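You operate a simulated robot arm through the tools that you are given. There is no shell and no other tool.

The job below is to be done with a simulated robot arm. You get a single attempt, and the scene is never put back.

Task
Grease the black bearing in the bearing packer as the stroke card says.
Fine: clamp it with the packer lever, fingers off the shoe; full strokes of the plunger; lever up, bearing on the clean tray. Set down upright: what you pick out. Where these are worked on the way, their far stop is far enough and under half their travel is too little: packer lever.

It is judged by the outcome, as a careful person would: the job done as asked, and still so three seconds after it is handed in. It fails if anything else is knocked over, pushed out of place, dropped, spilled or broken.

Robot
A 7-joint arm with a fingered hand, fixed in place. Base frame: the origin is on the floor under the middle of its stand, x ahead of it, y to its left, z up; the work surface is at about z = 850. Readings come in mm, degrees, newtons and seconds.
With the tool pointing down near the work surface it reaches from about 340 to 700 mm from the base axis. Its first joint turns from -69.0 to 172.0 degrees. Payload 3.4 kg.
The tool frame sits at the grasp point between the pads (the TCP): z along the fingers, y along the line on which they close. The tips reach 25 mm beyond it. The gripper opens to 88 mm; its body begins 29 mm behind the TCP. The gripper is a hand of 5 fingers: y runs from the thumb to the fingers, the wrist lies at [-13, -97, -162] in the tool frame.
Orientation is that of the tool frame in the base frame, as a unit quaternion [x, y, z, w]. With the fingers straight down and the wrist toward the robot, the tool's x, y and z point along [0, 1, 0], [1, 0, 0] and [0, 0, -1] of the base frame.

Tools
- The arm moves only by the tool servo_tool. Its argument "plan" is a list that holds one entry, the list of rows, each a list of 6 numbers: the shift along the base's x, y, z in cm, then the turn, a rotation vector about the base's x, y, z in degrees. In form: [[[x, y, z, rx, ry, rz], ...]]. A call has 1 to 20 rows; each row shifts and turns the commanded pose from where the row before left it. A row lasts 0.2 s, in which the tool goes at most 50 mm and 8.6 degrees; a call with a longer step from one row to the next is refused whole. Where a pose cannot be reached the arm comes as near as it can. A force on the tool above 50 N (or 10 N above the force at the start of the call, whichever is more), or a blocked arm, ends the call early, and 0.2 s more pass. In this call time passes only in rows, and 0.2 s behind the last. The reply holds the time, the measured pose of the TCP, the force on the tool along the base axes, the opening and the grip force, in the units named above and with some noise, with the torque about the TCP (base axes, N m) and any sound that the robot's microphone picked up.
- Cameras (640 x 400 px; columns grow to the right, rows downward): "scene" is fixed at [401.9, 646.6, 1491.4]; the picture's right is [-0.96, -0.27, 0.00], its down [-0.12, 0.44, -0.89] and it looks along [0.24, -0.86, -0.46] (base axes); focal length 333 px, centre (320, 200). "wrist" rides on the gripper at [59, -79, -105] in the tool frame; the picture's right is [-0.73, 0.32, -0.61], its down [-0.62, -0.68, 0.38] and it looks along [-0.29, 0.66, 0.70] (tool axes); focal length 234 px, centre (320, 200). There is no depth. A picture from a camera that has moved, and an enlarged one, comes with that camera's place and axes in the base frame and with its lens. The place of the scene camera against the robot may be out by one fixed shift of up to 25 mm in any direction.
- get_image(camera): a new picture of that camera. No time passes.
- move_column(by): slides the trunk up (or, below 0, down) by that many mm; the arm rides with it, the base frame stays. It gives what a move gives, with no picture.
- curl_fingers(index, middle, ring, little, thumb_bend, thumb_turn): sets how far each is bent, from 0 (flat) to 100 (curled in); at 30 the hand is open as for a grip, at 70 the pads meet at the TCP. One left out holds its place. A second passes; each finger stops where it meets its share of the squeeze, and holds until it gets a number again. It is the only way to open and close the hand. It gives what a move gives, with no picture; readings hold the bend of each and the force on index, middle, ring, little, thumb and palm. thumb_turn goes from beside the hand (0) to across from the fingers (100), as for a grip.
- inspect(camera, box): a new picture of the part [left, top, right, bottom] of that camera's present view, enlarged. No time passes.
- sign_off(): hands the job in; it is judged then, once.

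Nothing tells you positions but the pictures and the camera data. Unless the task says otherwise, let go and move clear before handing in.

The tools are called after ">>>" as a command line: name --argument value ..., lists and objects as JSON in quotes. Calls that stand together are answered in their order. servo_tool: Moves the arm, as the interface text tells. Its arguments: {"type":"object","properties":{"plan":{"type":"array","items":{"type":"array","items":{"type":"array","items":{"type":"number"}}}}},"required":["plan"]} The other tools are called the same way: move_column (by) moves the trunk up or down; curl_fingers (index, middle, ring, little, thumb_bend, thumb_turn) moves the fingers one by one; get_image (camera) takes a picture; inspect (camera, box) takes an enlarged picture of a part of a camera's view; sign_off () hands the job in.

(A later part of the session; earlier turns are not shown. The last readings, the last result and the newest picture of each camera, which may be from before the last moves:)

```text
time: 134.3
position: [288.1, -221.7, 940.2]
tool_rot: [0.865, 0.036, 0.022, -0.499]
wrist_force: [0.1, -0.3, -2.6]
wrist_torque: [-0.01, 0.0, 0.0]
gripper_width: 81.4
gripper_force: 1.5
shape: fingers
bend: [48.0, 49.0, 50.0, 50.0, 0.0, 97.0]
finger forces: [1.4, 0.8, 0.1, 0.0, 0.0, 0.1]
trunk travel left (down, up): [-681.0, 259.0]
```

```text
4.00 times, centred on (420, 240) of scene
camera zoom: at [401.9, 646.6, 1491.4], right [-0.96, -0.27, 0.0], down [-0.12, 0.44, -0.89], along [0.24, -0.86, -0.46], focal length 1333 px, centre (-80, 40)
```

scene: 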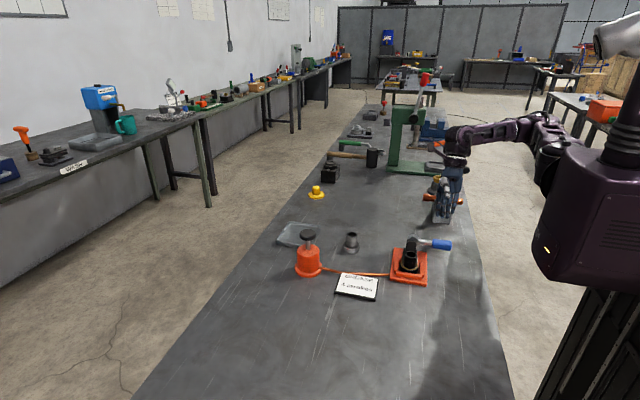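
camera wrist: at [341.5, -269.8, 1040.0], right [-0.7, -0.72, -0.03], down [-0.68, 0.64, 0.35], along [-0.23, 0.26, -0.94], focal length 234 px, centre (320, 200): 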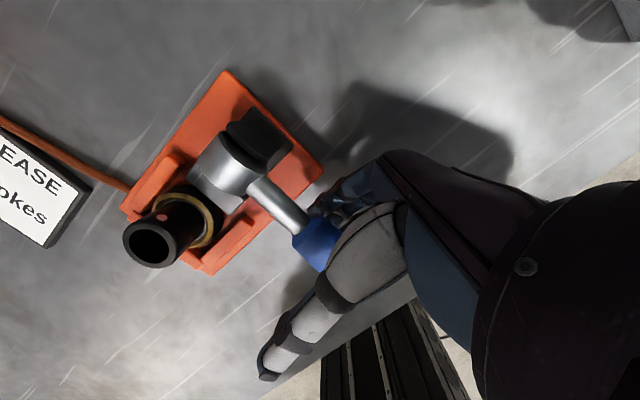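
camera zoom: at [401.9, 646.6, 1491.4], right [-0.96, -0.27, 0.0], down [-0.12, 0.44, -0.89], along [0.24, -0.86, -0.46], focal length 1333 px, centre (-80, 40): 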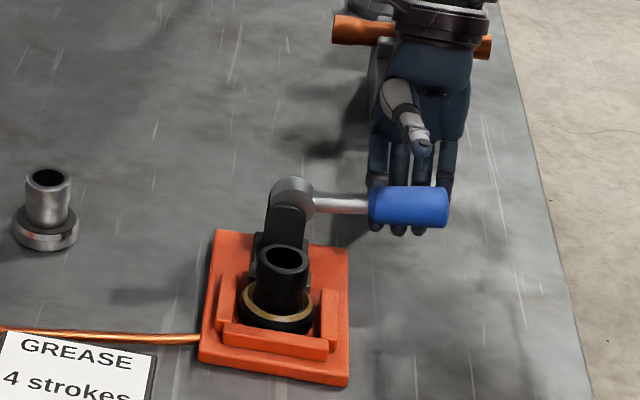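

The lever is coming up at only 2–3 N. I'll continue.

>>> servo_tool --plan '[[[0, 0, 0.6, 0, 0, 0], [0, 0, 0.6, 0, 0, 0], [0, 0, 0.6, 0, 0, 0], [0, 0, 0, 0, 0, 0]]]'

>>> servo_tool --plan '[[[0.1, 0, 0.6, 0, 0, 0], [0.1, 0, 0.6, 0, 0, 0], [0, 0, 0, 0, 0, 0]]]'

>>> inspect --camera "scene" --box '[380, 180, 460, 290]'

>>> get_image --camera "wrist"

```text
time: 135.3
position: [289.6, -222.4, 956.5]
tool_rot: [0.865, 0.037, 0.021, -0.5]
wrist_force: [1.2, -0.4, -3.3]
wrist_torque: [-0.03, -0.02, 0.02]
gripper_width: 83.0
gripper_force: 1.9
shape: fingers
bend: [47.0, 50.0, 50.0, 50.0, 0.0, 97.0]
finger forces: [2.9, 0.0, 0.0, 0.0, 0.0, 0.0]
trunk travel left (down, up): [-681.0, 259.0]
```

```text
time: 136.1
position: [290.6, -222.7, 967.6]
tool_rot: [0.865, 0.037, 0.021, -0.501]
wrist_force: [1.7, -0.5, -2.1]
wrist_torque: [-0.03, -0.04, 0.01]
gripper_width: 83.4
gripper_force: 1.9
shape: fingers
bend: [46.0, 50.0, 50.0, 50.0, 0.0, 97.0]
finger forces: [3.1, 0.0, 0.0, 0.0, 0.0, 0.1]
trunk travel left (down, up): [-681.0, 259.0]
```

```text
3.64 times, centred on (420, 235) of scene
camera zoom: at [401.9, 646.6, 1491.4], right [-0.96, -0.27, 0.0], down [-0.12, 0.44, -0.89], along [0.24, -0.86, -0.46], focal length 1212 px, centre (-44, 73)
```

zoom: 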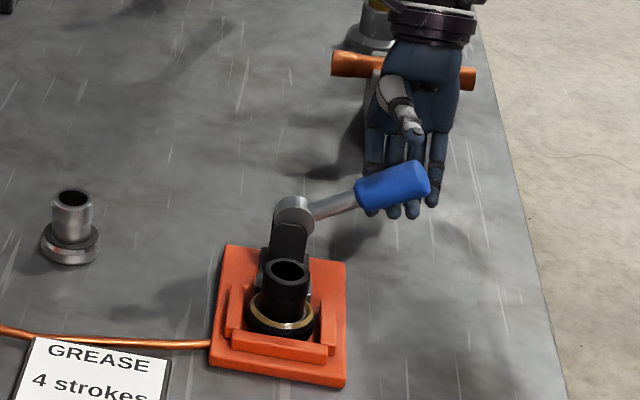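

```text
taken
camera wrist: at [344.0, -270.6, 1094.0], right [-0.7, -0.72, -0.03], down [-0.68, 0.64, 0.35], along [-0.23, 0.26, -0.94], focal length 234 px, centre (320, 200)
```

wrist: 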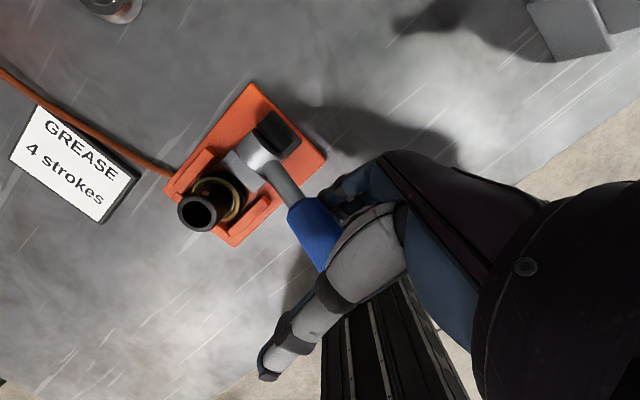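

>>> servo_tool --plan '[[[0.15, 0, 0.6, 0, 0, 0], [0.2, 0, 0.6, 0, 0, 0], [0.3, 0, 0.6, 0, 0, 0], [0, 0, 0, 0, 0, 0]]]'

>>> servo_tool --plan '[[[0.35, 0, 0.6, 0, 0, 0], [0.4, 0, 0.6, 0, 0, 0], [0, 0, 0, 0, 0, 0]]]'

>>> inspect --camera "scene" --box '[380, 170, 460, 290]'

>>> get_image --camera "wrist"

```text
time: 137.1
position: [298.4, -222.9, 987.8]
tool_rot: [0.865, 0.037, 0.021, -0.5]
wrist_force: [1.8, -1.6, -4.0]
wrist_torque: [-0.07, -0.03, -0.01]
gripper_width: 85.8
gripper_force: 1.6
shape: fingers
bend: [44.0, 50.0, 50.0, 50.0, 0.0, 97.0]
finger forces: [3.8, 0.0, 0.0, 0.0, 0.0, 0.0]
trunk travel left (down, up): [-681.0, 259.0]
```

```text
time: 137.9
position: [305.4, -221.9, 999.4]
tool_rot: [0.865, 0.037, 0.022, -0.5]
wrist_force: [0.3, -1.5, -3.4]
wrist_torque: [-0.05, 0.0, -0.04]
gripper_width: 86.1
gripper_force: 1.4
shape: fingers
bend: [44.0, 50.0, 50.0, 50.0, 0.0, 97.0]
finger forces: [3.3, 0.1, 0.0, 0.0, 0.0, 0.0]
trunk travel left (down, up): [-681.0, 259.0]
```

```text
3.33 times, centred on (420, 230) of scene
camera zoom: at [401.9, 646.6, 1491.4], right [-0.96, -0.27, 0.0], down [-0.12, 0.44, -0.89], along [0.24, -0.86, -0.46], focal length 1111 px, centre (-13, 100)
```

zoom: 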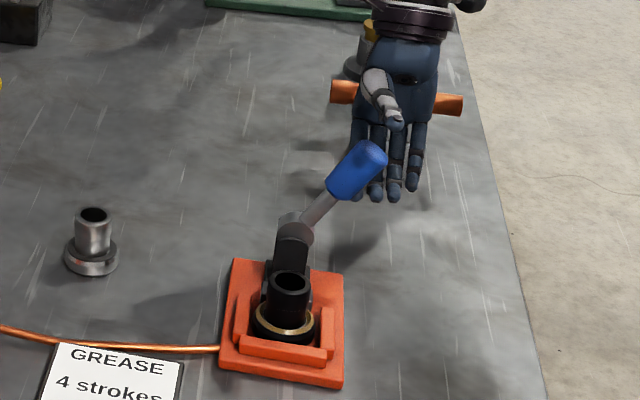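

```text
taken
camera wrist: at [357.7, -270.1, 1124.2], right [-0.7, -0.72, -0.03], down [-0.68, 0.64, 0.35], along [-0.23, 0.26, -0.94], focal length 234 px, centre (320, 200)
```

wrist: 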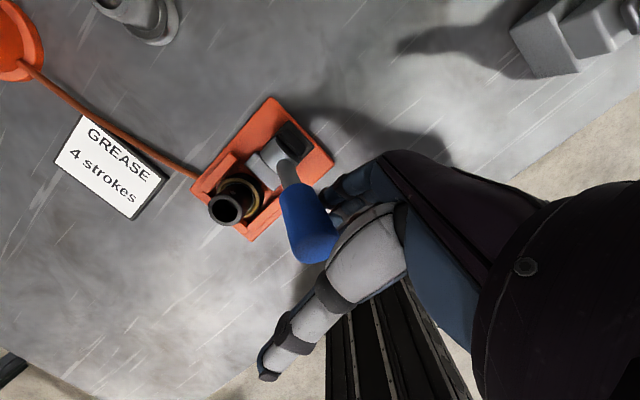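

The lever is back to about 30°. A little more toward +x will bring it to its up stop.

>>> servo_tool --plan '[[[0.5, 0, 0.3, 0, 0, 0], [0.5, 0, 0.3, 0, 0, 0], [0, 0, 0, 0, 0, 0]]]'

>>> servo_tool --plan '[[[0.5, 0, 0.2, 0, 0, 0], [0, 0, 0, 0, 0, 0]]]'

>>> inspect --camera "scene" --box '[380, 180, 445, 290]'

```text
time: 138.7
position: [314.6, -223.3, 1005.3]
tool_rot: [0.865, 0.036, 0.023, -0.5]
wrist_force: [-0.7, -2.0, -2.7]
wrist_torque: [-0.07, 0.06, -0.01]
gripper_width: 85.3
gripper_force: 1.8
shape: fingers
bend: [44.0, 50.0, 50.0, 50.0, 0.0, 97.0]
finger forces: [3.2, 0.0, 0.0, 0.0, 0.0, 0.0]
trunk travel left (down, up): [-681.0, 259.0]
```

```text
time: 139.3
position: [318.3, -221.8, 1007.8]
tool_rot: [0.865, 0.036, 0.022, -0.5]
wrist_force: [-5.9, -1.7, -5.2]
wrist_torque: [-0.03, 0.25, 0.0]
gripper_width: 86.7
gripper_force: 3.9
shape: fingers
bend: [43.0, 50.0, 50.0, 50.0, 0.0, 97.0]
finger forces: [7.9, 0.0, 0.0, 0.0, 0.1, 0.0]
trunk travel left (down, up): [-681.0, 259.0]
```

```text
3.64 times, centred on (412, 235) of scene
camera zoom: at [401.9, 646.6, 1491.4], right [-0.96, -0.27, 0.0], down [-0.12, 0.44, -0.89], along [0.24, -0.86, -0.46], focal length 1212 px, centre (-16, 73)
```

zoom: 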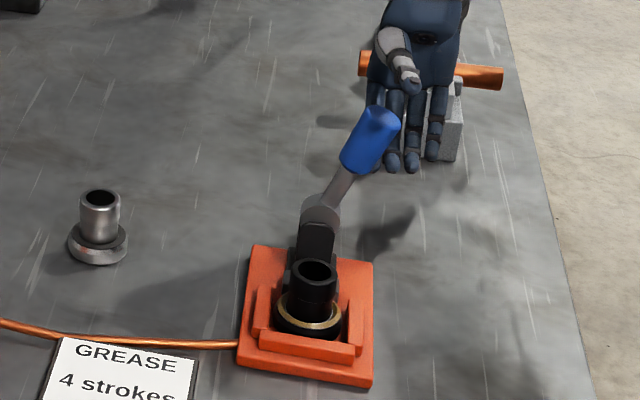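

The lever is at its up stop, about 19°, the same as at the start. I'll back the hand away toward −x and −y, and then up.

>>> servo_tool --plan '[[[-0.6, 0, 0, 0, 0, 0], [-0.4, -0.8, 0, 0, 0, 0], [0, -2.0, 0, 0, 0, 0], [0, -2.5, 0, 0, 0, 0], [0, -2.5, 0, 0, 0, 0], [0, 0, 2.0, 0, 0, 0], [0, 0, 3.0, 0, 0, 0], [0, 0, 3.0, 0, 0, 0], [0, 0, 2.0, 0, 0, 0], [0, 0, 0, 0, 0, 0]]]'

>>> inspect --camera "scene" --box '[380, 190, 445, 290]'

>>> get_image --camera "wrist"

```text
time: 141.5
position: [308.9, -300.7, 1109.0]
tool_rot: [0.865, 0.037, 0.022, -0.499]
wrist_force: [0.5, -0.9, -1.1]
wrist_torque: [-0.02, 0.01, 0.0]
gripper_width: 79.3
gripper_force: 0.1
shape: fingers
bend: [50.0, 50.0, 50.0, 50.0, 0.0, 97.0]
finger forces: [0.0, 0.0, 0.1, 0.0, 0.0, 0.0]
trunk travel left (down, up): [-681.0, 259.0]
```

```text
4.00 times, centred on (412, 240) of scene
camera zoom: at [401.9, 646.6, 1491.4], right [-0.96, -0.27, 0.0], down [-0.12, 0.44, -0.89], along [0.24, -0.86, -0.46], focal length 1333 px, centre (-50, 40)
```

zoom: 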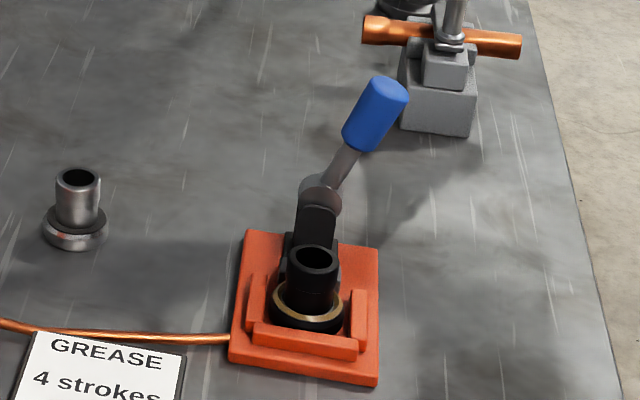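

```text
taken
camera wrist: at [361.5, -348.6, 1233.8], right [-0.7, -0.72, -0.03], down [-0.68, 0.64, 0.35], along [-0.23, 0.26, -0.94], focal length 234 px, centre (320, 200)
```

wrist: 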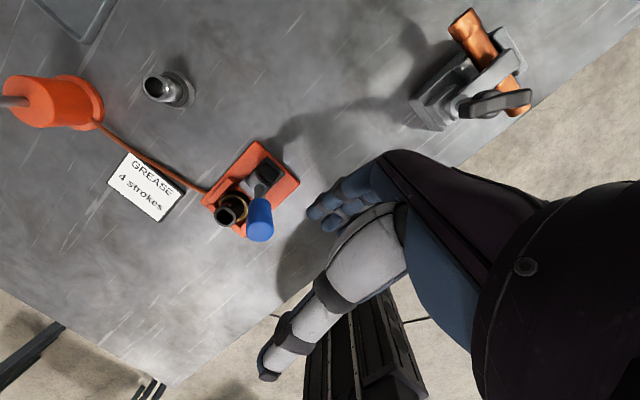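

The lever is up and the bearing is still upright in the nest. Now I'll return to the placing attitude (yaw −55°, 15° tilt) above the nest to pick it out, with ring and little tucked as before.

>>> servo_tool --plan '[[[1.5, 0.5, 1.0, -7.5, 0, 0], [2.5, 1.0, 0, -7.5, 0, 0], [2.5, 1.5, 0, -7.5, 0, 0], [2.5, 2.0, 0, -7.5, 0, 0], [2.0, 2.0, 0, -7.5, 0, 0], [1.0, 2.0, 0, -7.5, 0, 0], [0, 2.0, 0, -7.5, 0, 0], [0, 1.5, 0, -7.5, 0, 0], [0, 1.5, 0, 0, 0, 7.5], [0, 1.0, 0, 0, 0, 7.5], [0, 0, 0, 0, 0, 7.5], [0, 0, 0, 0, 0, 7.5], [0, 0, 0, -4.3, 6.15, 0], [0, 0, 0, -4.3, 6.15, 0], [0, 0, 0, 0, 0, 0]]]'

>>> curl_fingers --index 32 --middle 32 --ring 75 --little 75 --thumb_bend 30

>>> get_image --camera "wrist"

>>> get_image --camera "scene"

```text
time: 144.7
position: [395.8, -245.1, 1082.0]
tool_rot: [0.945, 0.3, -0.123, 0.038]
wrist_force: [-0.3, 0.5, 0.9]
wrist_torque: [0.0, 0.02, -0.03]
gripper_width: 79.0
gripper_force: 0.2
shape: fingers
bend: [50.0, 50.0, 50.0, 50.0, 0.0, 97.0]
finger forces: [0.1, 0.0, 0.0, 0.0, 0.1, 0.0]
out of reach, approached as far as the arm can: row 7, 8, 14
trunk travel left (down, up): [-681.0, 259.0]
```

```text
time: 145.7
position: [397.1, -246.8, 1080.4]
tool_rot: [0.946, 0.299, -0.122, 0.038]
wrist_force: [0.0, -0.3, -0.2]
wrist_torque: [0.01, -0.05, 0.0]
gripper_width: 82.9
gripper_force: 0.1
shape: fingers
bend: [32.0, 32.0, 75.0, 75.0, 30.0, 97.0]
finger forces: [0.0, 0.0, 0.0, 0.0, 0.0, 0.0]
trunk travel left (down, up): [-681.0, 259.0]
```

```text
taken
camera wrist: at [420.6, -132.3, 1168.4], right [-0.26, -0.58, 0.77], down [-0.97, 0.16, -0.21], along [0.0, -0.8, -0.6], focal length 234 px, centre (320, 200)
```

wrist: 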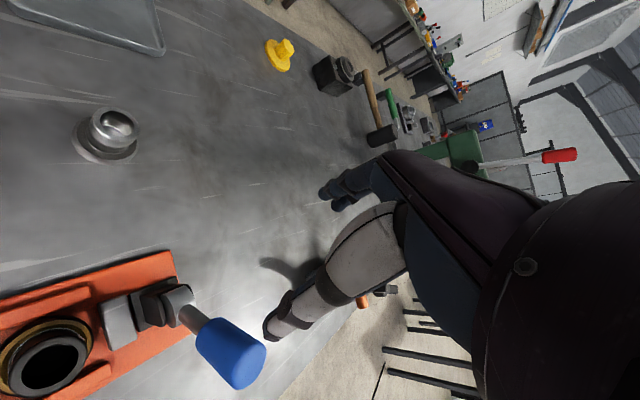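

```text
taken
```

scene: 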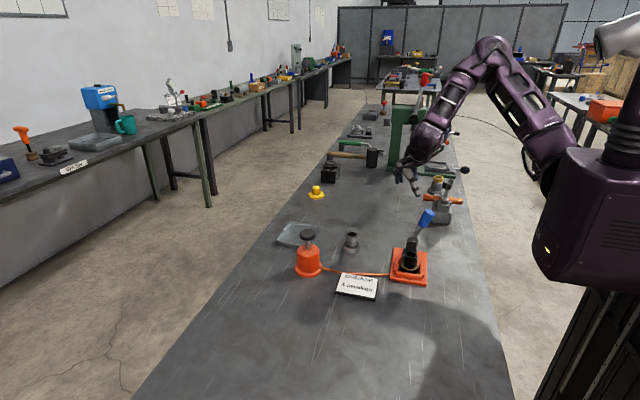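

I'll move over toward the nest on its +x,+y side for a good look at the bearing.

>>> servo_tool --plan '[[[1.0, 2.0, 0, 0, 0, 0], [1.0, 3.0, 0, 0, 0, 0], [1.0, 3.0, 0, 0, 0, 0], [1.0, 3.0, 0, 0, 0, 0], [0, 2.0, 0, 0, 0, 0], [0, 0, 0, 0, 0, 0]]]'

>>> get_image --camera "wrist"

>>> inspect --camera "scene" --box '[388, 225, 438, 290]'

```text
time: 147.1
position: [406.2, -245.7, 1069.0]
tool_rot: [0.946, 0.299, -0.123, 0.038]
wrist_force: [-0.3, 0.2, -0.2]
wrist_torque: [-0.05, 0.04, 0.0]
gripper_width: 82.8
gripper_force: 0.1
shape: fingers
bend: [32.0, 32.0, 75.0, 75.0, 30.0, 97.0]
finger forces: [0.1, 0.0, 0.0, 0.0, 0.0, 0.0]
out of reach, approached as far as the arm can: row 1, 2, 3, 4, 5
trunk travel left (down, up): [-681.0, 259.0]
```

```text
taken
camera wrist: at [429.7, -132.4, 1157.2], right [-0.26, -0.58, 0.77], down [-0.97, 0.16, -0.21], along [0.0, -0.8, -0.6], focal length 234 px, centre (320, 200)
```

wrist: 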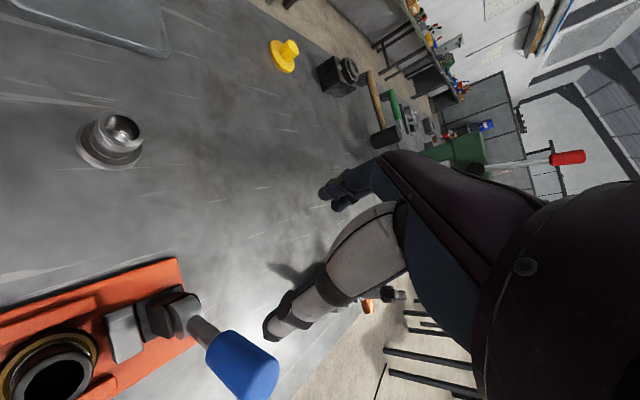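

```text
6.15 times, centred on (413, 258) of scene
camera zoom: at [401.9, 646.6, 1491.4], right [-0.96, -0.27, 0.0], down [-0.12, 0.44, -0.89], along [0.24, -0.86, -0.46], focal length 2050 px, centre (-252, -154)
```

zoom: 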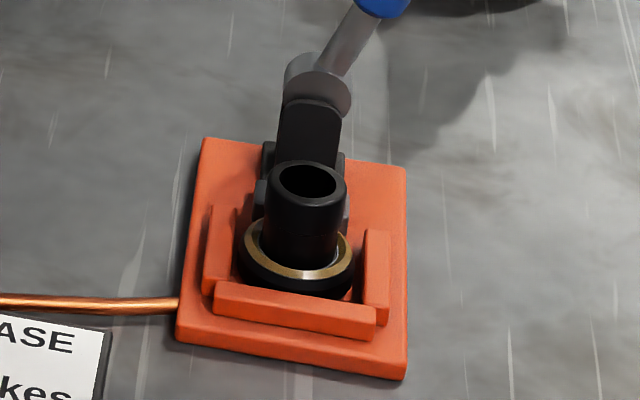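

The arm is wound up in an awkward posture from that excursion. I'll unwind by going outward to the natural attitude and then come back.

>>> servo_tool --plan '[[[2.0, 0, 2.0, 4.3, -6.15, 0], [2.0, 0, 2.0, 4.3, -6.15, 0], [2.0, 0, 0, 0, 0, 8], [2.0, 0, 0, 0, 0, 8], [2.0, 0, 0, 0, 0, 8], [0, 1.0, 0, 0, 0, 8], [0, 1.0, 0, 0, 0, 8], [0, 1.0, 0, 0, 0, 8], [0, 1.0, 0, 0, 0, 7], [0, 0, 0, 0, 0, 0]]]'

>>> get_image --camera "scene"

```text
time: 149.3
position: [504.2, -205.9, 1111.0]
tool_rot: [0.707, 0.707, 0.0, 0.0]
wrist_force: [0.2, 0.3, -0.4]
wrist_torque: [-0.02, 0.01, 0.0]
gripper_width: 82.9
gripper_force: 0.1
shape: fingers
bend: [32.0, 32.0, 75.0, 75.0, 30.0, 97.0]
finger forces: [0.0, 0.1, 0.0, 0.1, 0.1, 0.0]
trunk travel left (down, up): [-681.0, 259.0]
```

```text
taken
```

scene: 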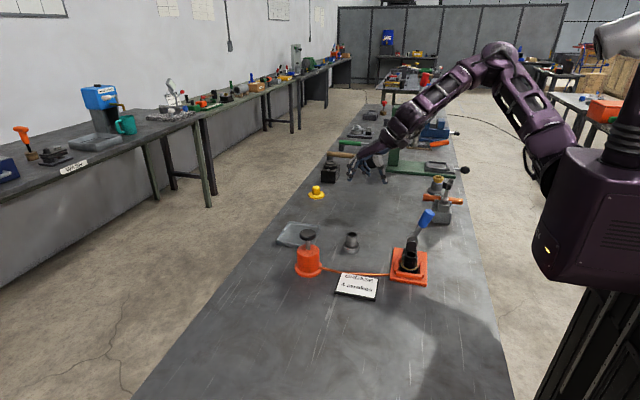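

It's unwound. I'll reproduce the earlier trunk height and approach path that worked for the nest.

>>> move_column --by 74

>>> servo_tool --plan '[[[-1.0, 2.2, -2.4, -7.5, 0, 0], [-1.0, 2.4, -2.4, -7.5, 0, 0], [-1.0, 2.4, -2.4, 0, 0, 0], [-1.0, 2.2, -2.4, 0, 0, 0], [0, 0, 0, 0, 0, -7], [0, 0, 0, 0, 0, -8], [0, 0, 0, 0, 0, -8], [0, 0, 0, 0, 0, -8], [0, 0, 0, 0, 0, -8], [0, 0, 0, 0, 0, -8], [0, 0, 0, 0, 0, -8], [0, 0, 0, 0, 0, 0]]]'

>>> get_image --camera "wrist"

>>> get_image --camera "scene"

```text
time: 150.4
position: [505.7, -206.1, 1185.5]
tool_rot: [0.708, 0.706, 0.0, 0.001]
wrist_force: [0.1, 0.9, -0.1]
wrist_torque: [0.02, -0.02, 0.0]
gripper_width: 82.8
gripper_force: 0.0
shape: fingers
bend: [32.0, 32.0, 75.0, 75.0, 30.0, 97.0]
finger forces: [0.0, 0.0, 0.0, 0.0, 0.1, 0.1]
trunk travel left (down, up): [-755.0, 185.0]
```

```text
time: 153.0
position: [459.8, -249.8, 1091.1]
tool_rot: [0.946, 0.298, -0.123, 0.037]
wrist_force: [-0.5, 0.5, -0.3]
wrist_torque: [0.01, 0.01, -0.06]
gripper_width: 83.0
gripper_force: 0.0
shape: fingers
bend: [32.0, 32.0, 75.0, 75.0, 30.0, 97.0]
finger forces: [0.0, 0.1, 0.0, 0.0, 0.0, 0.0]
out of reach, approached as far as the arm can: row 5, 6, 7, 8, 9, 10, 11
trunk travel left (down, up): [-755.0, 185.0]
```

```text
taken
camera wrist: at [483.8, -135.8, 1176.3], right [-0.26, -0.58, 0.77], down [-0.96, 0.16, -0.21], along [0.0, -0.8, -0.6], focal length 234 px, centre (320, 200)
```

wrist: 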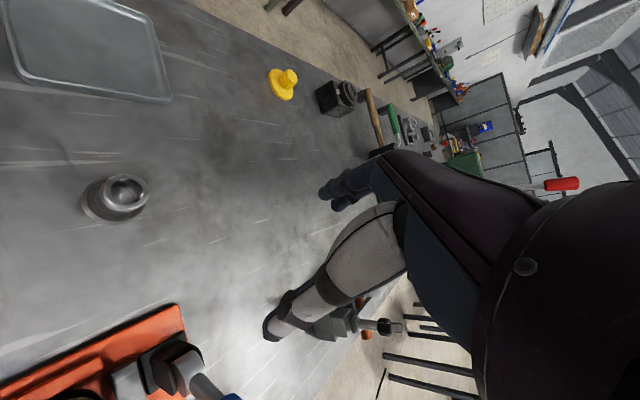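

```text
taken
```

scene: 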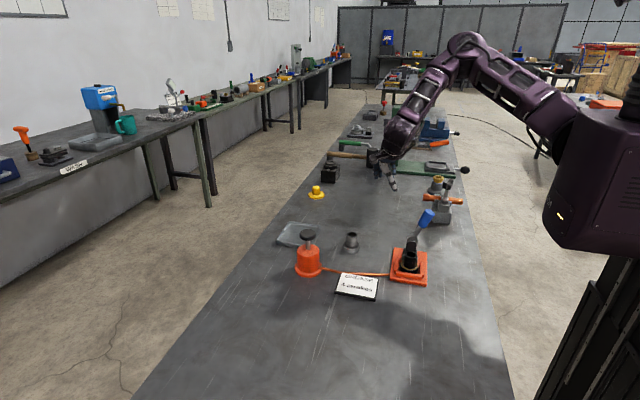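

The arm posture is still near a joint limit. I'll try to shake it out by rotating well the other way in a roomy spot and then coming back.

>>> servo_tool --plan '[[[2, 2, 1, 0, 0, 8], [2, 2, 1, 0, 0, 8], [1, 2, 1, 0, 0, 8], [0, 2, 1, 0, 0, 8], [0, 2, 1, 0, 0, 8], [0, 0, 1, 0, 0, 8], [0, 0, 0, 0, 0, 8], [0, 0, 0, 0, 0, 8], [0, 0, 0, 0, 0, 8], [0, 0, 0, 0, 0, 8], [0, 0, 0, 0, 0, 8], [0, 0, 0, 0, 0, 8], [0, 0, 0, 0, 0, 8], [0, 0, 0, 0, 0, 8], [0, 0, 0, 0, 0, 0]]]'

>>> get_image --camera "scene"

```text
time: 156.2
position: [506.9, -150.0, 1147.6]
tool_rot: [0.319, 0.938, -0.042, 0.127]
wrist_force: [-0.7, -0.3, 0.0]
wrist_torque: [-0.01, -0.04, 0.01]
gripper_width: 82.8
gripper_force: 0.0
shape: fingers
bend: [32.0, 32.0, 75.0, 75.0, 30.0, 97.0]
finger forces: [0.0, 0.0, 0.1, 0.0, 0.0, 0.1]
out of reach, approached as far as the arm can: row 1, 14
trunk travel left (down, up): [-755.0, 185.0]
```

```text
taken
```

scene: 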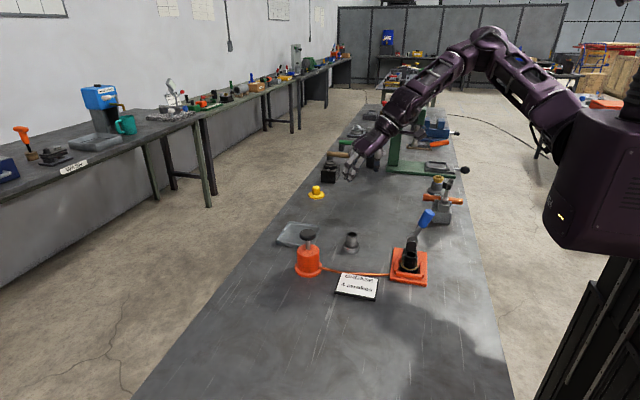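

>>> servo_tool --plan '[[[0, 0, 0, 0, 0, -8], [0, 0, 0, 0, 0, -8], [0, 0, 0, 0, 0, -8], [0, 0, 0, 0, 0, -8], [0, 0, 0, 0, 0, -8], [0, 0, 0, 0, 0, -8], [0, 0, 0, 0, 0, -8], [0, 0, 0, 0, 0, -8], [0, 0, 0, 0, 0, -8], [0, 0, 0, 0, 0, -8], [0, 0, 0, 0, 0, -8], [0, 0, 0, 0, 0, -8], [0, 0, 0, 0, 0, -8], [0, 0, 0, 0, 0, 0]]]'

>>> get_image --camera "scene"

```text
time: 159.2
position: [485.3, -255.2, 1134.8]
tool_rot: [0.936, 0.327, -0.124, 0.043]
wrist_force: [-0.1, 0.5, 0.6]
wrist_torque: [-0.01, -0.02, 0.01]
gripper_width: 83.1
gripper_force: 0.1
shape: fingers
bend: [32.0, 32.0, 75.0, 75.0, 30.0, 97.0]
finger forces: [0.0, 0.1, 0.1, 0.1, 0.1, 0.0]
out of reach, approached as far as the arm can: row 9, 10, 11, 12, 13
trunk travel left (down, up): [-755.0, 185.0]
```

```text
taken
```

scene: 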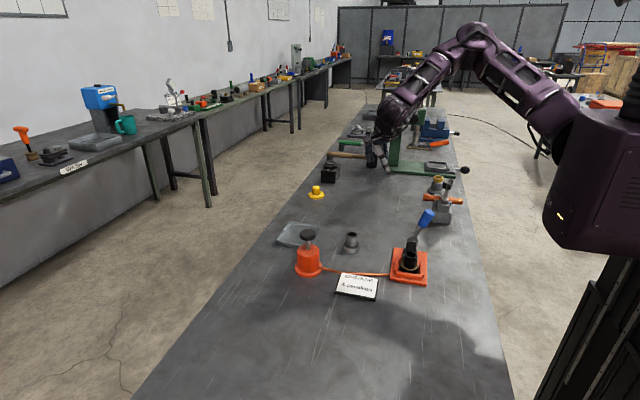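

In this posture yaw is limited on the negative side, so the elbow has swung over. I'll stretch the arm outward, where the elbow is nearly straight, do the yaw there and then come back in.

>>> servo_tool --plan '[[[2, 2, 0, 0, 0, 8], [3, 2, 0, 0, 0, 8], [3, 2, 0, 0, 0, 8], [3, 2, 0, 0, 0, 8], [3, 1.5, -1, 0, 0, 8], [3, 1, -1.5, 7.5, 0, 8], [3, 0, -2, 7.5, 0, 0], [2, 0, -2, 0, 0, 0], [0, 0, 0, 0, 0, 0]]]'

>>> servo_tool --plan '[[[0, 0, 0, 0, 0, -8], [0, 0, 0, 0, 0, -8], [0, 0, 0, 0, 0, -8], [0, 0, 0, 0, 0, -8], [0, 0, 0, 0, 0, -8], [0, 0, 0, 0, 0, -8], [0, 0, 0, 0, 0, -7], [0, 0, 0, 0, 0, 0]]]'

>>> get_image --camera "scene"

```text
refused: row 6 steps farther than a row can; nothing moved
```

```text
time: 161.0
position: [423.3, -354.2, 1087.6]
tool_rot: [0.981, -0.143, -0.13, -0.02]
wrist_force: [-0.2, -0.3, 0.6]
wrist_torque: [0.02, 0.0, 0.03]
gripper_width: 83.0
gripper_force: 0.1
shape: fingers
bend: [32.0, 32.0, 75.0, 75.0, 30.0, 97.0]
finger forces: [0.1, 0.0, 0.1, 0.1, 0.1, 0.0]
out of reach, approached as far as the arm can: row 1, 2, 3, 4, 5, 6, 7
trunk travel left (down, up): [-755.0, 185.0]
```

```text
taken
```

scene: 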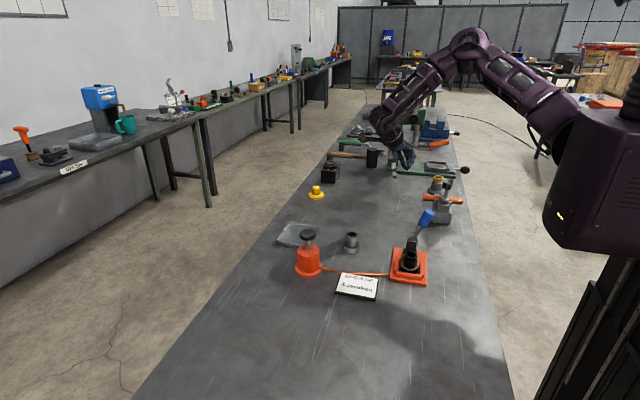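

That second call ran on its own, harmlessly, in free air with no contact. I'll rotate back while moving out, keeping the step limits in mind.

>>> servo_tool --plan '[[[2, 2, 1, 0, 0, 8], [2, 2, 1, 0, 0, 8], [2, 2, 1, 0, 0, 8], [2, 2, 0, 0, 0, 8], [2, 2, 0, 0, 0, 8], [2, 2, 0, 0, 0, 8], [2, 2, 0, 0, 0, 8], [2, 2, 0, 0, 0, 8], [2, 1, 0, 0, 0, 8], [2, 1, 0, 0, 0, 8], [2, 0, 0, 0, 0, 8], [1, 0, 0, 0, 0, 8], [0, 0, 0, 0, 0, 8], [0, 0, 0, 0, 0, 3], [0, 0, 0, 7.5, 0, 0], [0, 0, 0, 7.5, 0, 0], [0, 0, 0, 0, 0, 0]]]'

>>> get_image --camera "scene"

```text
time: 164.6
position: [613.6, -225.8, 1098.5]
tool_rot: [0.704, 0.71, 0.001, 0.004]
wrist_force: [0.8, -0.2, 0.2]
wrist_torque: [-0.02, -0.01, 0.0]
gripper_width: 82.9
gripper_force: 0.1
shape: fingers
bend: [32.0, 32.0, 75.0, 75.0, 30.0, 97.0]
finger forces: [0.1, 0.0, 0.1, 0.0, 0.1, 0.0]
out of reach, approached as far as the arm can: row 1, 2, 3, 4, 5, 6, 7, 9, 10
trunk travel left (down, up): [-755.0, 185.0]
```

```text
taken
```

scene: 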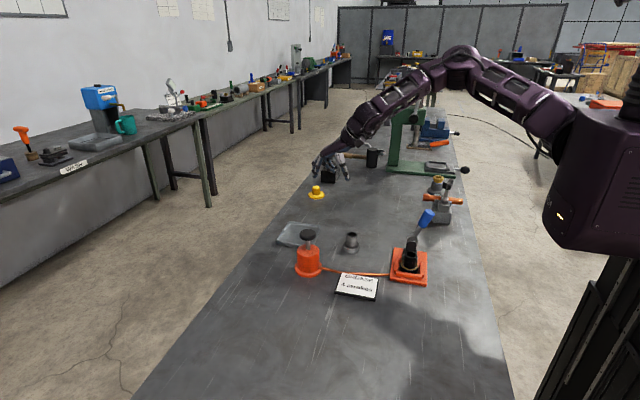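

>>> servo_tool --plan '[[[2, 2.5, -1, 0, 0, 0], [2, 2.5, -1, 0, 0, 0], [2, 2.5, -1, 0, 0, 0], [2, 2, -1, 0, 0, 0], [2, 0, -1, 0, 0, 0], [0, 0, 0, 0, 0, -7], [0, 0, 0, 0, 0, -8], [0, 0, 0, 0, 0, -8], [0, 0, 0, 0, 0, -8], [0, 0, 0, 0, 0, -8], [0, 0, 0, 0, 0, -8], [0, 0, 0, 0, 0, -8], [0, 0, 0, 0, 0, 0]]]'

>>> get_image --camera "scene"

```text
time: 167.4
position: [581.2, -224.7, 1114.5]
tool_rot: [0.953, 0.303, -0.002, 0.002]
wrist_force: [-0.9, 0.2, 0.2]
wrist_torque: [0.02, 0.0, 0.02]
gripper_width: 82.7
gripper_force: 0.0
shape: fingers
bend: [32.0, 32.0, 75.0, 75.0, 30.0, 97.0]
finger forces: [0.1, 0.0, 0.1, 0.0, 0.0, 0.0]
out of reach, approached as far as the arm can: row 2, 3, 4, 5, 6, 7, 8, 9, 10, 11, 12
trunk travel left (down, up): [-755.0, 185.0]
```

```text
taken
```

scene: 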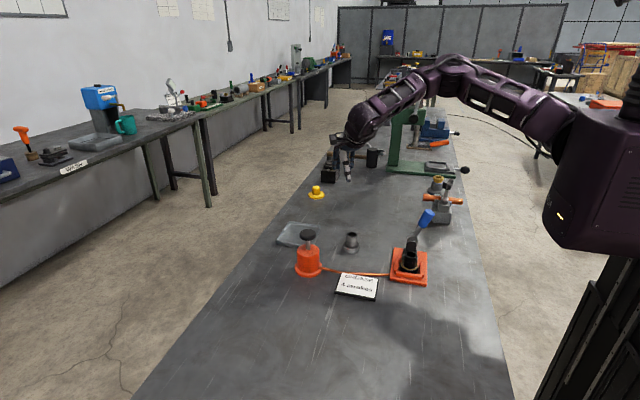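

The posture still favours positive yaw. Instead of fighting it, I'll test whether yaw≈0 untilted can now reach in over the nest in this posture.

>>> servo_tool --plan '[[[-1, 0, 0, 0, 0, 8], [-1, 0, 0, 0, 0, 8], [-1, 0, 0, 0, 0, 8], [-1, 0, 0, 0, 0, 8], [-1, 0, 0, 0, 0, 8], [-1, 0, 0, 0, 0, 8], [-1, 1, 0, 0, 0, 8], [-1, 1, 0, 0, 0, 4], [-1, 1.5, 0, 0, 0, 0], [-1, 1.5, 0, 0, 0, 0], [-1, 1.5, 0, 0, 0, 0], [0, 0, 0, 0, 0, 0]]]'

>>> get_image --camera "scene"

```text
time: 170.0
position: [474.0, -159.8, 1114.8]
tool_rot: [0.673, 0.74, 0.0, 0.003]
wrist_force: [0.2, 0.3, 0.4]
wrist_torque: [0.02, -0.02, 0.0]
gripper_width: 83.0
gripper_force: 0.2
shape: fingers
bend: [32.0, 32.0, 75.0, 75.0, 30.0, 97.0]
finger forces: [0.0, 0.0, 0.0, 0.0, 0.0, 0.0]
trunk travel left (down, up): [-755.0, 185.0]
```

```text
taken
```

scene: 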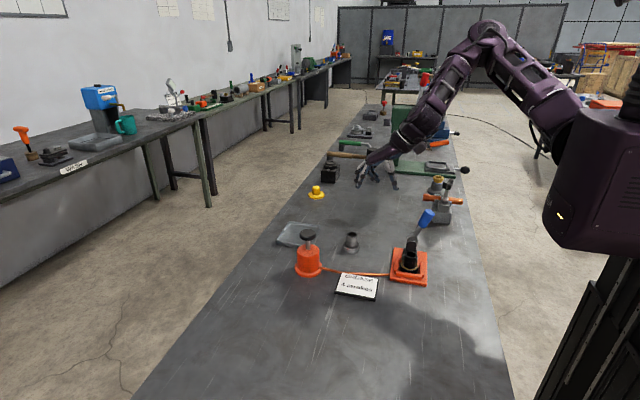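

>>> servo_tool --plan '[[[-2.5, 0.5, -1, 0, 0, -2], [-2.5, 0.5, -2, 0, 0, -2], [-2.0, 0.5, -2, 0, 0, -1], [0, 0, -2, 0, 0, 0], [0, 0, 0, 0, 0, 0]]]'

>>> servo_tool --plan '[[[-1.5, 0.3, 0, 0, 0, 0], [-1.5, 0.3, 0, 0, 0, 0], [-1.2, 0.2, 0, 0, 0, 0], [0, 0, 0, 0, 0, 0]]]'

>>> get_image --camera "wrist"

>>> get_image --camera "scene"

```text
time: 171.2
position: [402.1, -144.5, 1046.2]
tool_rot: [0.705, 0.709, 0.0, 0.004]
wrist_force: [0.0, -0.1, 0.7]
wrist_torque: [-0.02, -0.01, 0.03]
gripper_width: 82.9
gripper_force: 0.1
shape: fingers
bend: [32.0, 32.0, 75.0, 75.0, 30.0, 97.0]
finger forces: [0.1, 0.1, 0.0, 0.1, 0.0, 0.0]
trunk travel left (down, up): [-755.0, 185.0]
```

```text
time: 172.2
position: [392.2, -137.5, 1038.8]
tool_rot: [0.705, 0.709, 0.0, 0.003]
wrist_force: [0.1, 0.8, 0.1]
wrist_torque: [0.01, 0.01, 0.04]
gripper_width: 82.8
gripper_force: 0.1
shape: fingers
bend: [32.0, 32.0, 75.0, 75.0, 30.0, 97.0]
finger forces: [0.1, 0.1, 0.1, 0.0, 0.1, 0.1]
out of reach, approached as far as the arm can: row 1, 2, 3
trunk travel left (down, up): [-755.0, 185.0]
```

```text
taken
camera wrist: at [313.8, -78.4, 1143.0], right [0.33, -0.72, 0.61], down [-0.68, -0.63, -0.38], along [0.66, -0.29, -0.69], focal length 234 px, centre (320, 200)
```

wrist: 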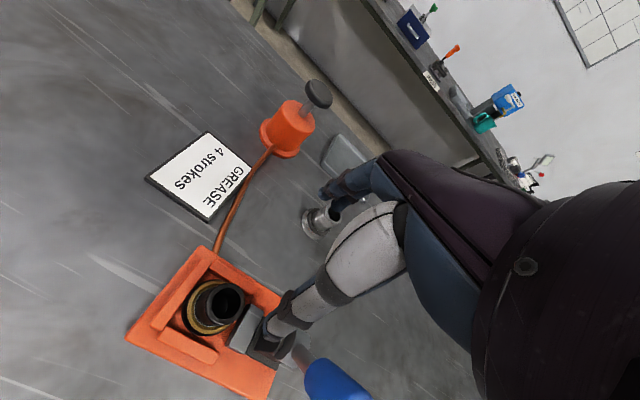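

```text
taken
```

scene: 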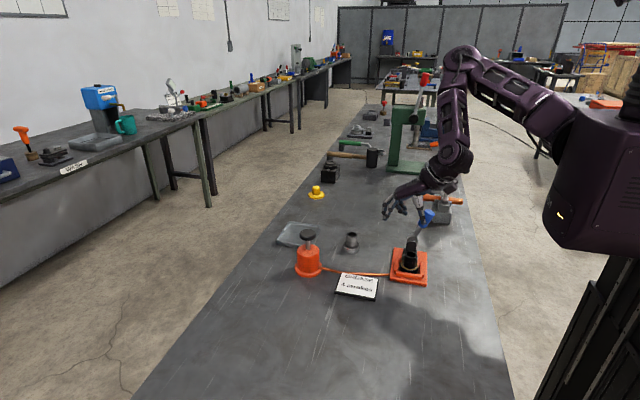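

Yaw 0 stops at x≈392. I'll try the mirror of the excursion that wound the arm up: tilt the hand the other way, wrist toward +y, in a roomy spot, and then yaw negative from there.

>>> servo_tool --plan '[[[2, 0, 2, 0, 0, 0], [2, 1, 3, 0, 0, 0], [2, 1, 3, 0, 0, 0], [1, 1, 3, -7.5, 0, 0], [0, 0, 0, -7.5, 0, 0], [0, 0, 0, -7.5, 0, 0], [0, 0, 0, -7.5, 0, 0], [0, 0, 0, -7.5, 0, 0], [0, 0, 0, -7.5, 0, 0], [0, 0, 0, 0, 0, 0]]]'

>>> get_image --camera "scene"

```text
time: 174.4
position: [476.5, -242.5, 1163.9]
tool_rot: [0.648, 0.659, -0.27, 0.271]
wrist_force: [-0.4, -0.8, -0.7]
wrist_torque: [-0.04, 0.01, 0.0]
gripper_width: 82.7
gripper_force: 0.0
shape: fingers
bend: [32.0, 32.0, 75.0, 75.0, 30.0, 97.0]
finger forces: [0.1, 0.0, 0.0, 0.0, 0.0, 0.1]
out of reach, approached as far as the arm can: row 6, 7, 8, 9
trunk travel left (down, up): [-755.0, 185.0]
```

```text
taken
```

scene: 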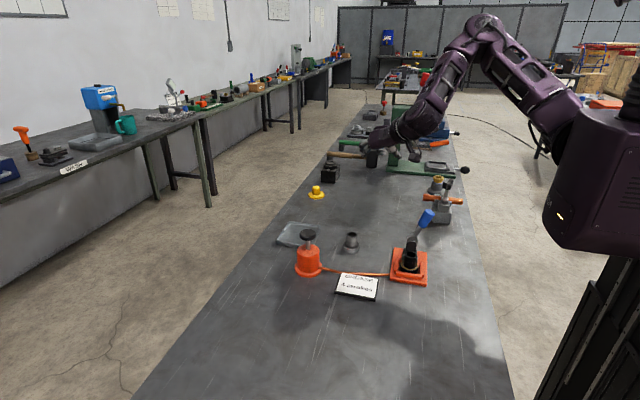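

The same limit again. I'll straighten the hand and then stretch the arm far out, where its elbow redundancy can re-settle, and test yawing negative there.

>>> servo_tool --plan '[[[0, 0, 0, 8, 0, 0], [0, 0, 0, 8, 0, 0], [0, 0, 0, 8, 0, 0], [0, 0, 0, 8, 0, 0], [0, 0, 0, 8, 0, 0], [0, 0, 0, 5, 0, 0], [3, -0.5, -1, 0, 0, 0], [3, -0.5, -1, 0, 0, 0], [3, -0.5, -1, 0, 0, 0], [3, -0.5, -1, 0, 0, 0], [3, -0.5, -1, 0, 0, 0], [3, -0.5, -1, 0, 0, 0], [3, -0.5, -1, 0, 0, 0], [3, 0, -1, 0, 0, 0], [0, 0, 0, 0, 0, 0]]]'

>>> get_image --camera "scene"

```text
time: 177.6
position: [668.1, -281.6, 1102.7]
tool_rot: [0.705, 0.71, 0.0, 0.004]
wrist_force: [-0.5, 0.4, 0.2]
wrist_torque: [0.01, 0.01, 0.01]
gripper_width: 82.8
gripper_force: 0.0
shape: fingers
bend: [32.0, 32.0, 75.0, 75.0, 30.0, 97.0]
finger forces: [0.0, 0.1, 0.0, 0.0, 0.0, 0.0]
out of reach, approached as far as the arm can: row 13, 14
trunk travel left (down, up): [-755.0, 185.0]
```

```text
taken
```

scene: 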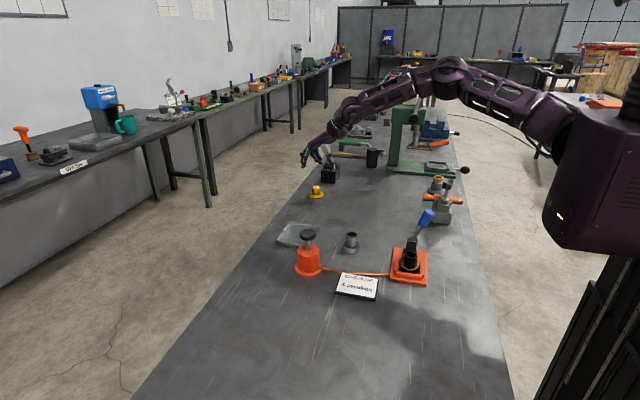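

>>> servo_tool --plan '[[[0, 0, 0, 0, 0, -8], [0, 0, 0, 0, 0, -8], [0, 0, 0, 0, 0, -8], [0, 0, 0, 0, 0, -8], [0, 0, 0, 0, 0, -8], [0, 0, 0, 0, 0, -8], [0, 0, 0, 0, 0, -8], [0, 0, 0, 0, 0, 0]]]'

>>> get_image --camera "scene"

```text
time: 179.4
position: [625.5, -296.3, 1117.0]
tool_rot: [0.956, 0.295, -0.002, 0.002]
wrist_force: [0.0, 0.0, -0.6]
wrist_torque: [0.02, -0.01, 0.04]
gripper_width: 82.8
gripper_force: 0.1
shape: fingers
bend: [32.0, 32.0, 75.0, 75.0, 30.0, 97.0]
finger forces: [0.0, 0.0, 0.0, 0.0, 0.1, 0.0]
out of reach, approached as far as the arm can: row 2, 3, 4, 5, 6, 7
trunk travel left (down, up): [-755.0, 185.0]
```

```text
taken
```

scene: 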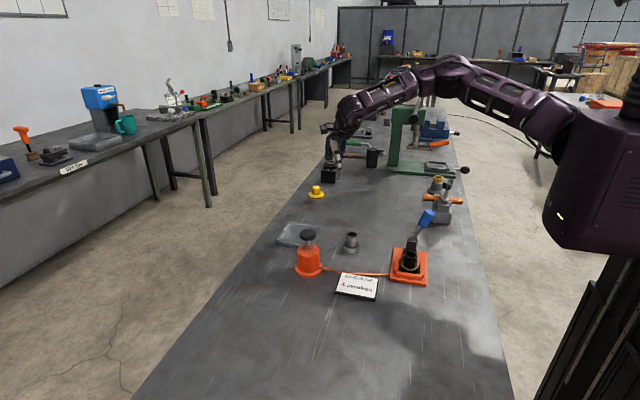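

>>> servo_tool --plan '[[[-1, 2, 0, 0, 0, 0], [-1, 2, 0, 0, 0, 0], [-1, 2, 0, 0, 0, 0], [-1, 2, 0, 0, 0, 0], [0, 0, 0, 0, 0, 0]]]'

```text
time: 180.6
position: [579.6, -224.4, 1117.7]
tool_rot: [0.955, 0.296, -0.001, 0.001]
wrist_force: [0.1, -0.1, 0.6]
wrist_torque: [0.03, -0.01, -0.02]
gripper_width: 83.0
gripper_force: 0.0
shape: fingers
bend: [32.0, 32.0, 75.0, 75.0, 30.0, 97.0]
finger forces: [0.1, 0.0, 0.0, 0.0, 0.0, 0.0]
out of reach, approached as far as the arm can: row 4
trunk travel left (down, up): [-755.0, 185.0]
```

I'll retrace the excursion in reverse order, staying high above the lever, to bring the elbow back the way it came.

>>> servo_tool --plan '[[[-3, -1, 0, 0, 0, -5], [-3, -1, 0, 0, 0, -6], [-3, -1, 0, 0, 0, -6], [-3, -1.5, 0, 0, 0, -6], [-3, -1.5, 0, 0, 0, -6], [-1, -1.5, 0, 0, 0, 0], [-1, 0, 0, 7.5, 0, 0], [-1, 0, 0, 7.5, 0, 0], [-2, 0, 0, 7.5, 0, 0], [-2, 0, 0, 7.5, 0, 0], [-2, 0, 0, 7.5, 0, 0], [-2, 0, 0, 7.5, 0, 0], [-1, 0, 0, 7.5, 0, 0], [0, 0, 0, 7.5, 0, 0], [0, 0, 0, 0, 0, 0]]]'

>>> servo_tool --plan '[[[1, 1.5, 0, 0, 0, 0], [1, 1.5, 0, 0, 0, 0], [0, 1, 0, -7.5, 0, 0], [0, 1, 0, -7.5, 0, 0], [0, 1, 0, -7.5, 0, 0], [0, 1, 0, -7.5, 0, 0], [0, 0, 0, 0, 0, 0]]]'

>>> get_image --camera "scene"

```text
time: 183.8
position: [308.5, -296.2, 1118.0]
tool_rot: [0.866, 0.043, 0.021, -0.498]
wrist_force: [-0.9, -0.1, -0.4]
wrist_torque: [-0.02, 0.0, -0.04]
gripper_width: 82.7
gripper_force: 0.1
shape: fingers
bend: [32.0, 32.0, 75.0, 75.0, 30.0, 97.0]
finger forces: [0.0, 0.1, 0.0, 0.0, 0.0, 0.0]
trunk travel left (down, up): [-755.0, 185.0]
```

```text
time: 185.4
position: [326.7, -234.6, 1117.3]
tool_rot: [0.958, 0.043, 0.012, -0.283]
wrist_force: [-0.7, 0.1, 0.3]
wrist_torque: [-0.01, 0.02, 0.04]
gripper_width: 83.0
gripper_force: 0.0
shape: fingers
bend: [32.0, 32.0, 75.0, 75.0, 30.0, 97.0]
finger forces: [0.1, 0.0, 0.1, 0.0, 0.0, 0.1]
out of reach, approached as far as the arm can: row 4
trunk travel left (down, up): [-755.0, 185.0]
```

```text
taken
```

scene: 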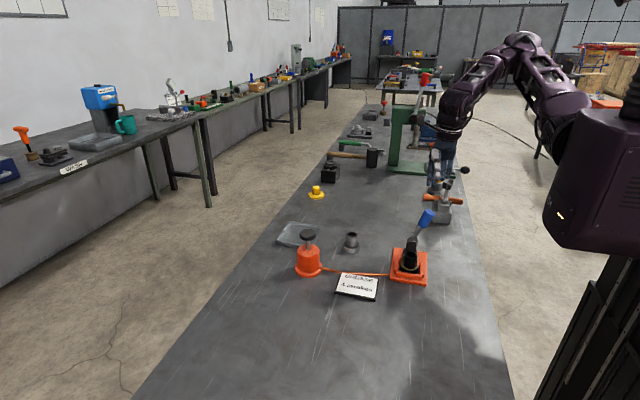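

>>> servo_tool --plan '[[[1.5, 0.5, 0, 0, 0, 0], [1.5, 0.5, 0, 0, 0, 0], [1.5, 0.5, 0, -7.5, 0, 0], [1.5, 0.5, 0, -7.5, 0, 0], [1.5, 0.5, 0, -7.5, 0, 0], [1.5, 0.5, 0, -7.5, 0, 0], [0, 0, 0, 0, 0, 0]]]'

>>> servo_tool --plan '[[[0, 2, 0, 0, 0, 0], [0, 2, 0, 0, 0, 0], [0, 2, 0, 0, 0, 0], [0, 0, 0, 0, 0, 0]]]'

```text
time: 187.0
position: [411.5, -226.9, 1113.8]
tool_rot: [0.999, 0.045, 0.002, -0.028]
wrist_force: [0.3, 0.7, 0.8]
wrist_torque: [0.04, 0.03, -0.01]
gripper_width: 82.8
gripper_force: 0.0
shape: fingers
bend: [32.0, 32.0, 75.0, 75.0, 30.0, 97.0]
finger forces: [0.0, 0.1, 0.1, 0.1, 0.0, 0.1]
out of reach, approached as far as the arm can: row 6
trunk travel left (down, up): [-755.0, 185.0]
```

```text
time: 188.0
position: [403.3, -224.8, 1107.7]
tool_rot: [0.999, 0.045, 0.0, -0.027]
wrist_force: [-0.2, 0.2, 0.8]
wrist_torque: [-0.03, 0.04, -0.02]
gripper_width: 82.7
gripper_force: 0.1
shape: fingers
bend: [32.0, 32.0, 75.0, 75.0, 30.0, 97.0]
finger forces: [0.0, 0.1, 0.0, 0.1, 0.0, 0.0]
out of reach, approached as far as the arm can: row 1, 2, 3
trunk travel left (down, up): [-755.0, 185.0]
```

That's progress: the arm now holds yaw −85° much closer in. I'll repeat the loop once more with a larger amplitude.

>>> servo_tool --plan '[[[1, -2.5, 0, 0, 0, 0], [1, -2.5, 0, 0, 0, 0], [1, -2.5, 0, 0, 0, 0], [0, -1, 0, 7.5, 0, 0], [0, 0, 0, 7.5, 0, 0], [-1, 0, 0, 7.5, 0, 0], [-2, 0, 0, 7.5, 0, 0], [-2, 0, 0, 7.5, 0, 0], [-3, 0, 0, 7.5, 0, 0], [-3, 0, 0, 7.5, 0, 0], [-2, 0, 0, 7.5, 0, 0], [-1, 0, 0, 7.5, 0, 0], [0, 0, 0, 0, 0, 0]]]'

>>> servo_tool --plan '[[[0, 2, 0, 0, 0, 0], [0, 2, 0, -5, 0, 0], [0, 2, 0, -7.5, 0, 0], [0, 2, 0, -7.5, 0, 0], [0, 1, 0, -7.5, 0, 0], [0, 1, 0, -7.5, 0, 0], [0, 0, 0, 0, 0, 0]]]'

```text
time: 190.8
position: [293.4, -308.3, 1108.9]
tool_rot: [0.816, 0.038, 0.023, -0.576]
wrist_force: [0.3, 0.5, 0.0]
wrist_torque: [-0.02, 0.0, 0.03]
gripper_width: 82.9
gripper_force: 0.1
shape: fingers
bend: [32.0, 32.0, 75.0, 75.0, 30.0, 97.0]
finger forces: [0.0, 0.0, 0.0, 0.0, 0.0, 0.0]
trunk travel left (down, up): [-755.0, 185.0]
```

```text
time: 192.4
position: [311.8, -224.9, 1111.3]
tool_rot: [0.951, 0.043, 0.012, -0.304]
wrist_force: [0.1, -0.5, 0.0]
wrist_torque: [0.04, 0.03, 0.0]
gripper_width: 82.8
gripper_force: 0.0
shape: fingers
bend: [32.0, 32.0, 75.0, 75.0, 30.0, 97.0]
finger forces: [0.0, 0.0, 0.0, 0.0, 0.0, 0.0]
out of reach, approached as far as the arm can: row 5, 6
trunk travel left (down, up): [-755.0, 185.0]
```

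>>> servo_tool --plan '[[[1.5, 1.0, 0, -5, 0, 0], [1.5, 1.0, 0, -5, 0, 0], [1.5, 1.0, 0, -5, 0, 0], [1.5, 1.0, 0, -5, 0, 0], [1.5, 0.5, 0, -5, 0, 0], [1.5, 0.5, 0, -5, 0, 0], [1.0, 0.5, 0, -5, 0, 0], [0, 0, 0, 0, 0, 0]]]'

>>> servo_tool --plan '[[[0, 2, 0, 0, 0, 0], [0, 2, 0, 0, 0, 0], [0, 2, 0, 0, 0, 0], [0, 0, 0, 0, 0, 0]]]'

```text
time: 194.2
position: [395.3, -236.8, 1100.9]
tool_rot: [0.999, 0.046, 0.0, -0.008]
wrist_force: [-0.4, 0.0, -0.3]
wrist_torque: [0.05, 0.01, 0.0]
gripper_width: 82.8
gripper_force: 0.1
shape: fingers
bend: [32.0, 32.0, 75.0, 75.0, 30.0, 97.0]
finger forces: [0.0, 0.1, 0.0, 0.1, 0.0, 0.1]
out of reach, approached as far as the arm can: row 6, 7
trunk travel left (down, up): [-755.0, 185.0]
```

```text
time: 195.2
position: [388.0, -237.7, 1097.1]
tool_rot: [0.999, 0.045, -0.001, -0.005]
wrist_force: [0.1, 0.0, -0.3]
wrist_torque: [0.01, -0.01, 0.04]
gripper_width: 82.9
gripper_force: 0.0
shape: fingers
bend: [32.0, 32.0, 75.0, 75.0, 30.0, 97.0]
finger forces: [0.0, 0.0, 0.0, 0.0, 0.0, 0.1]
out of reach, approached as far as the arm can: row 1, 2, 3
trunk travel left (down, up): [-755.0, 185.0]
```

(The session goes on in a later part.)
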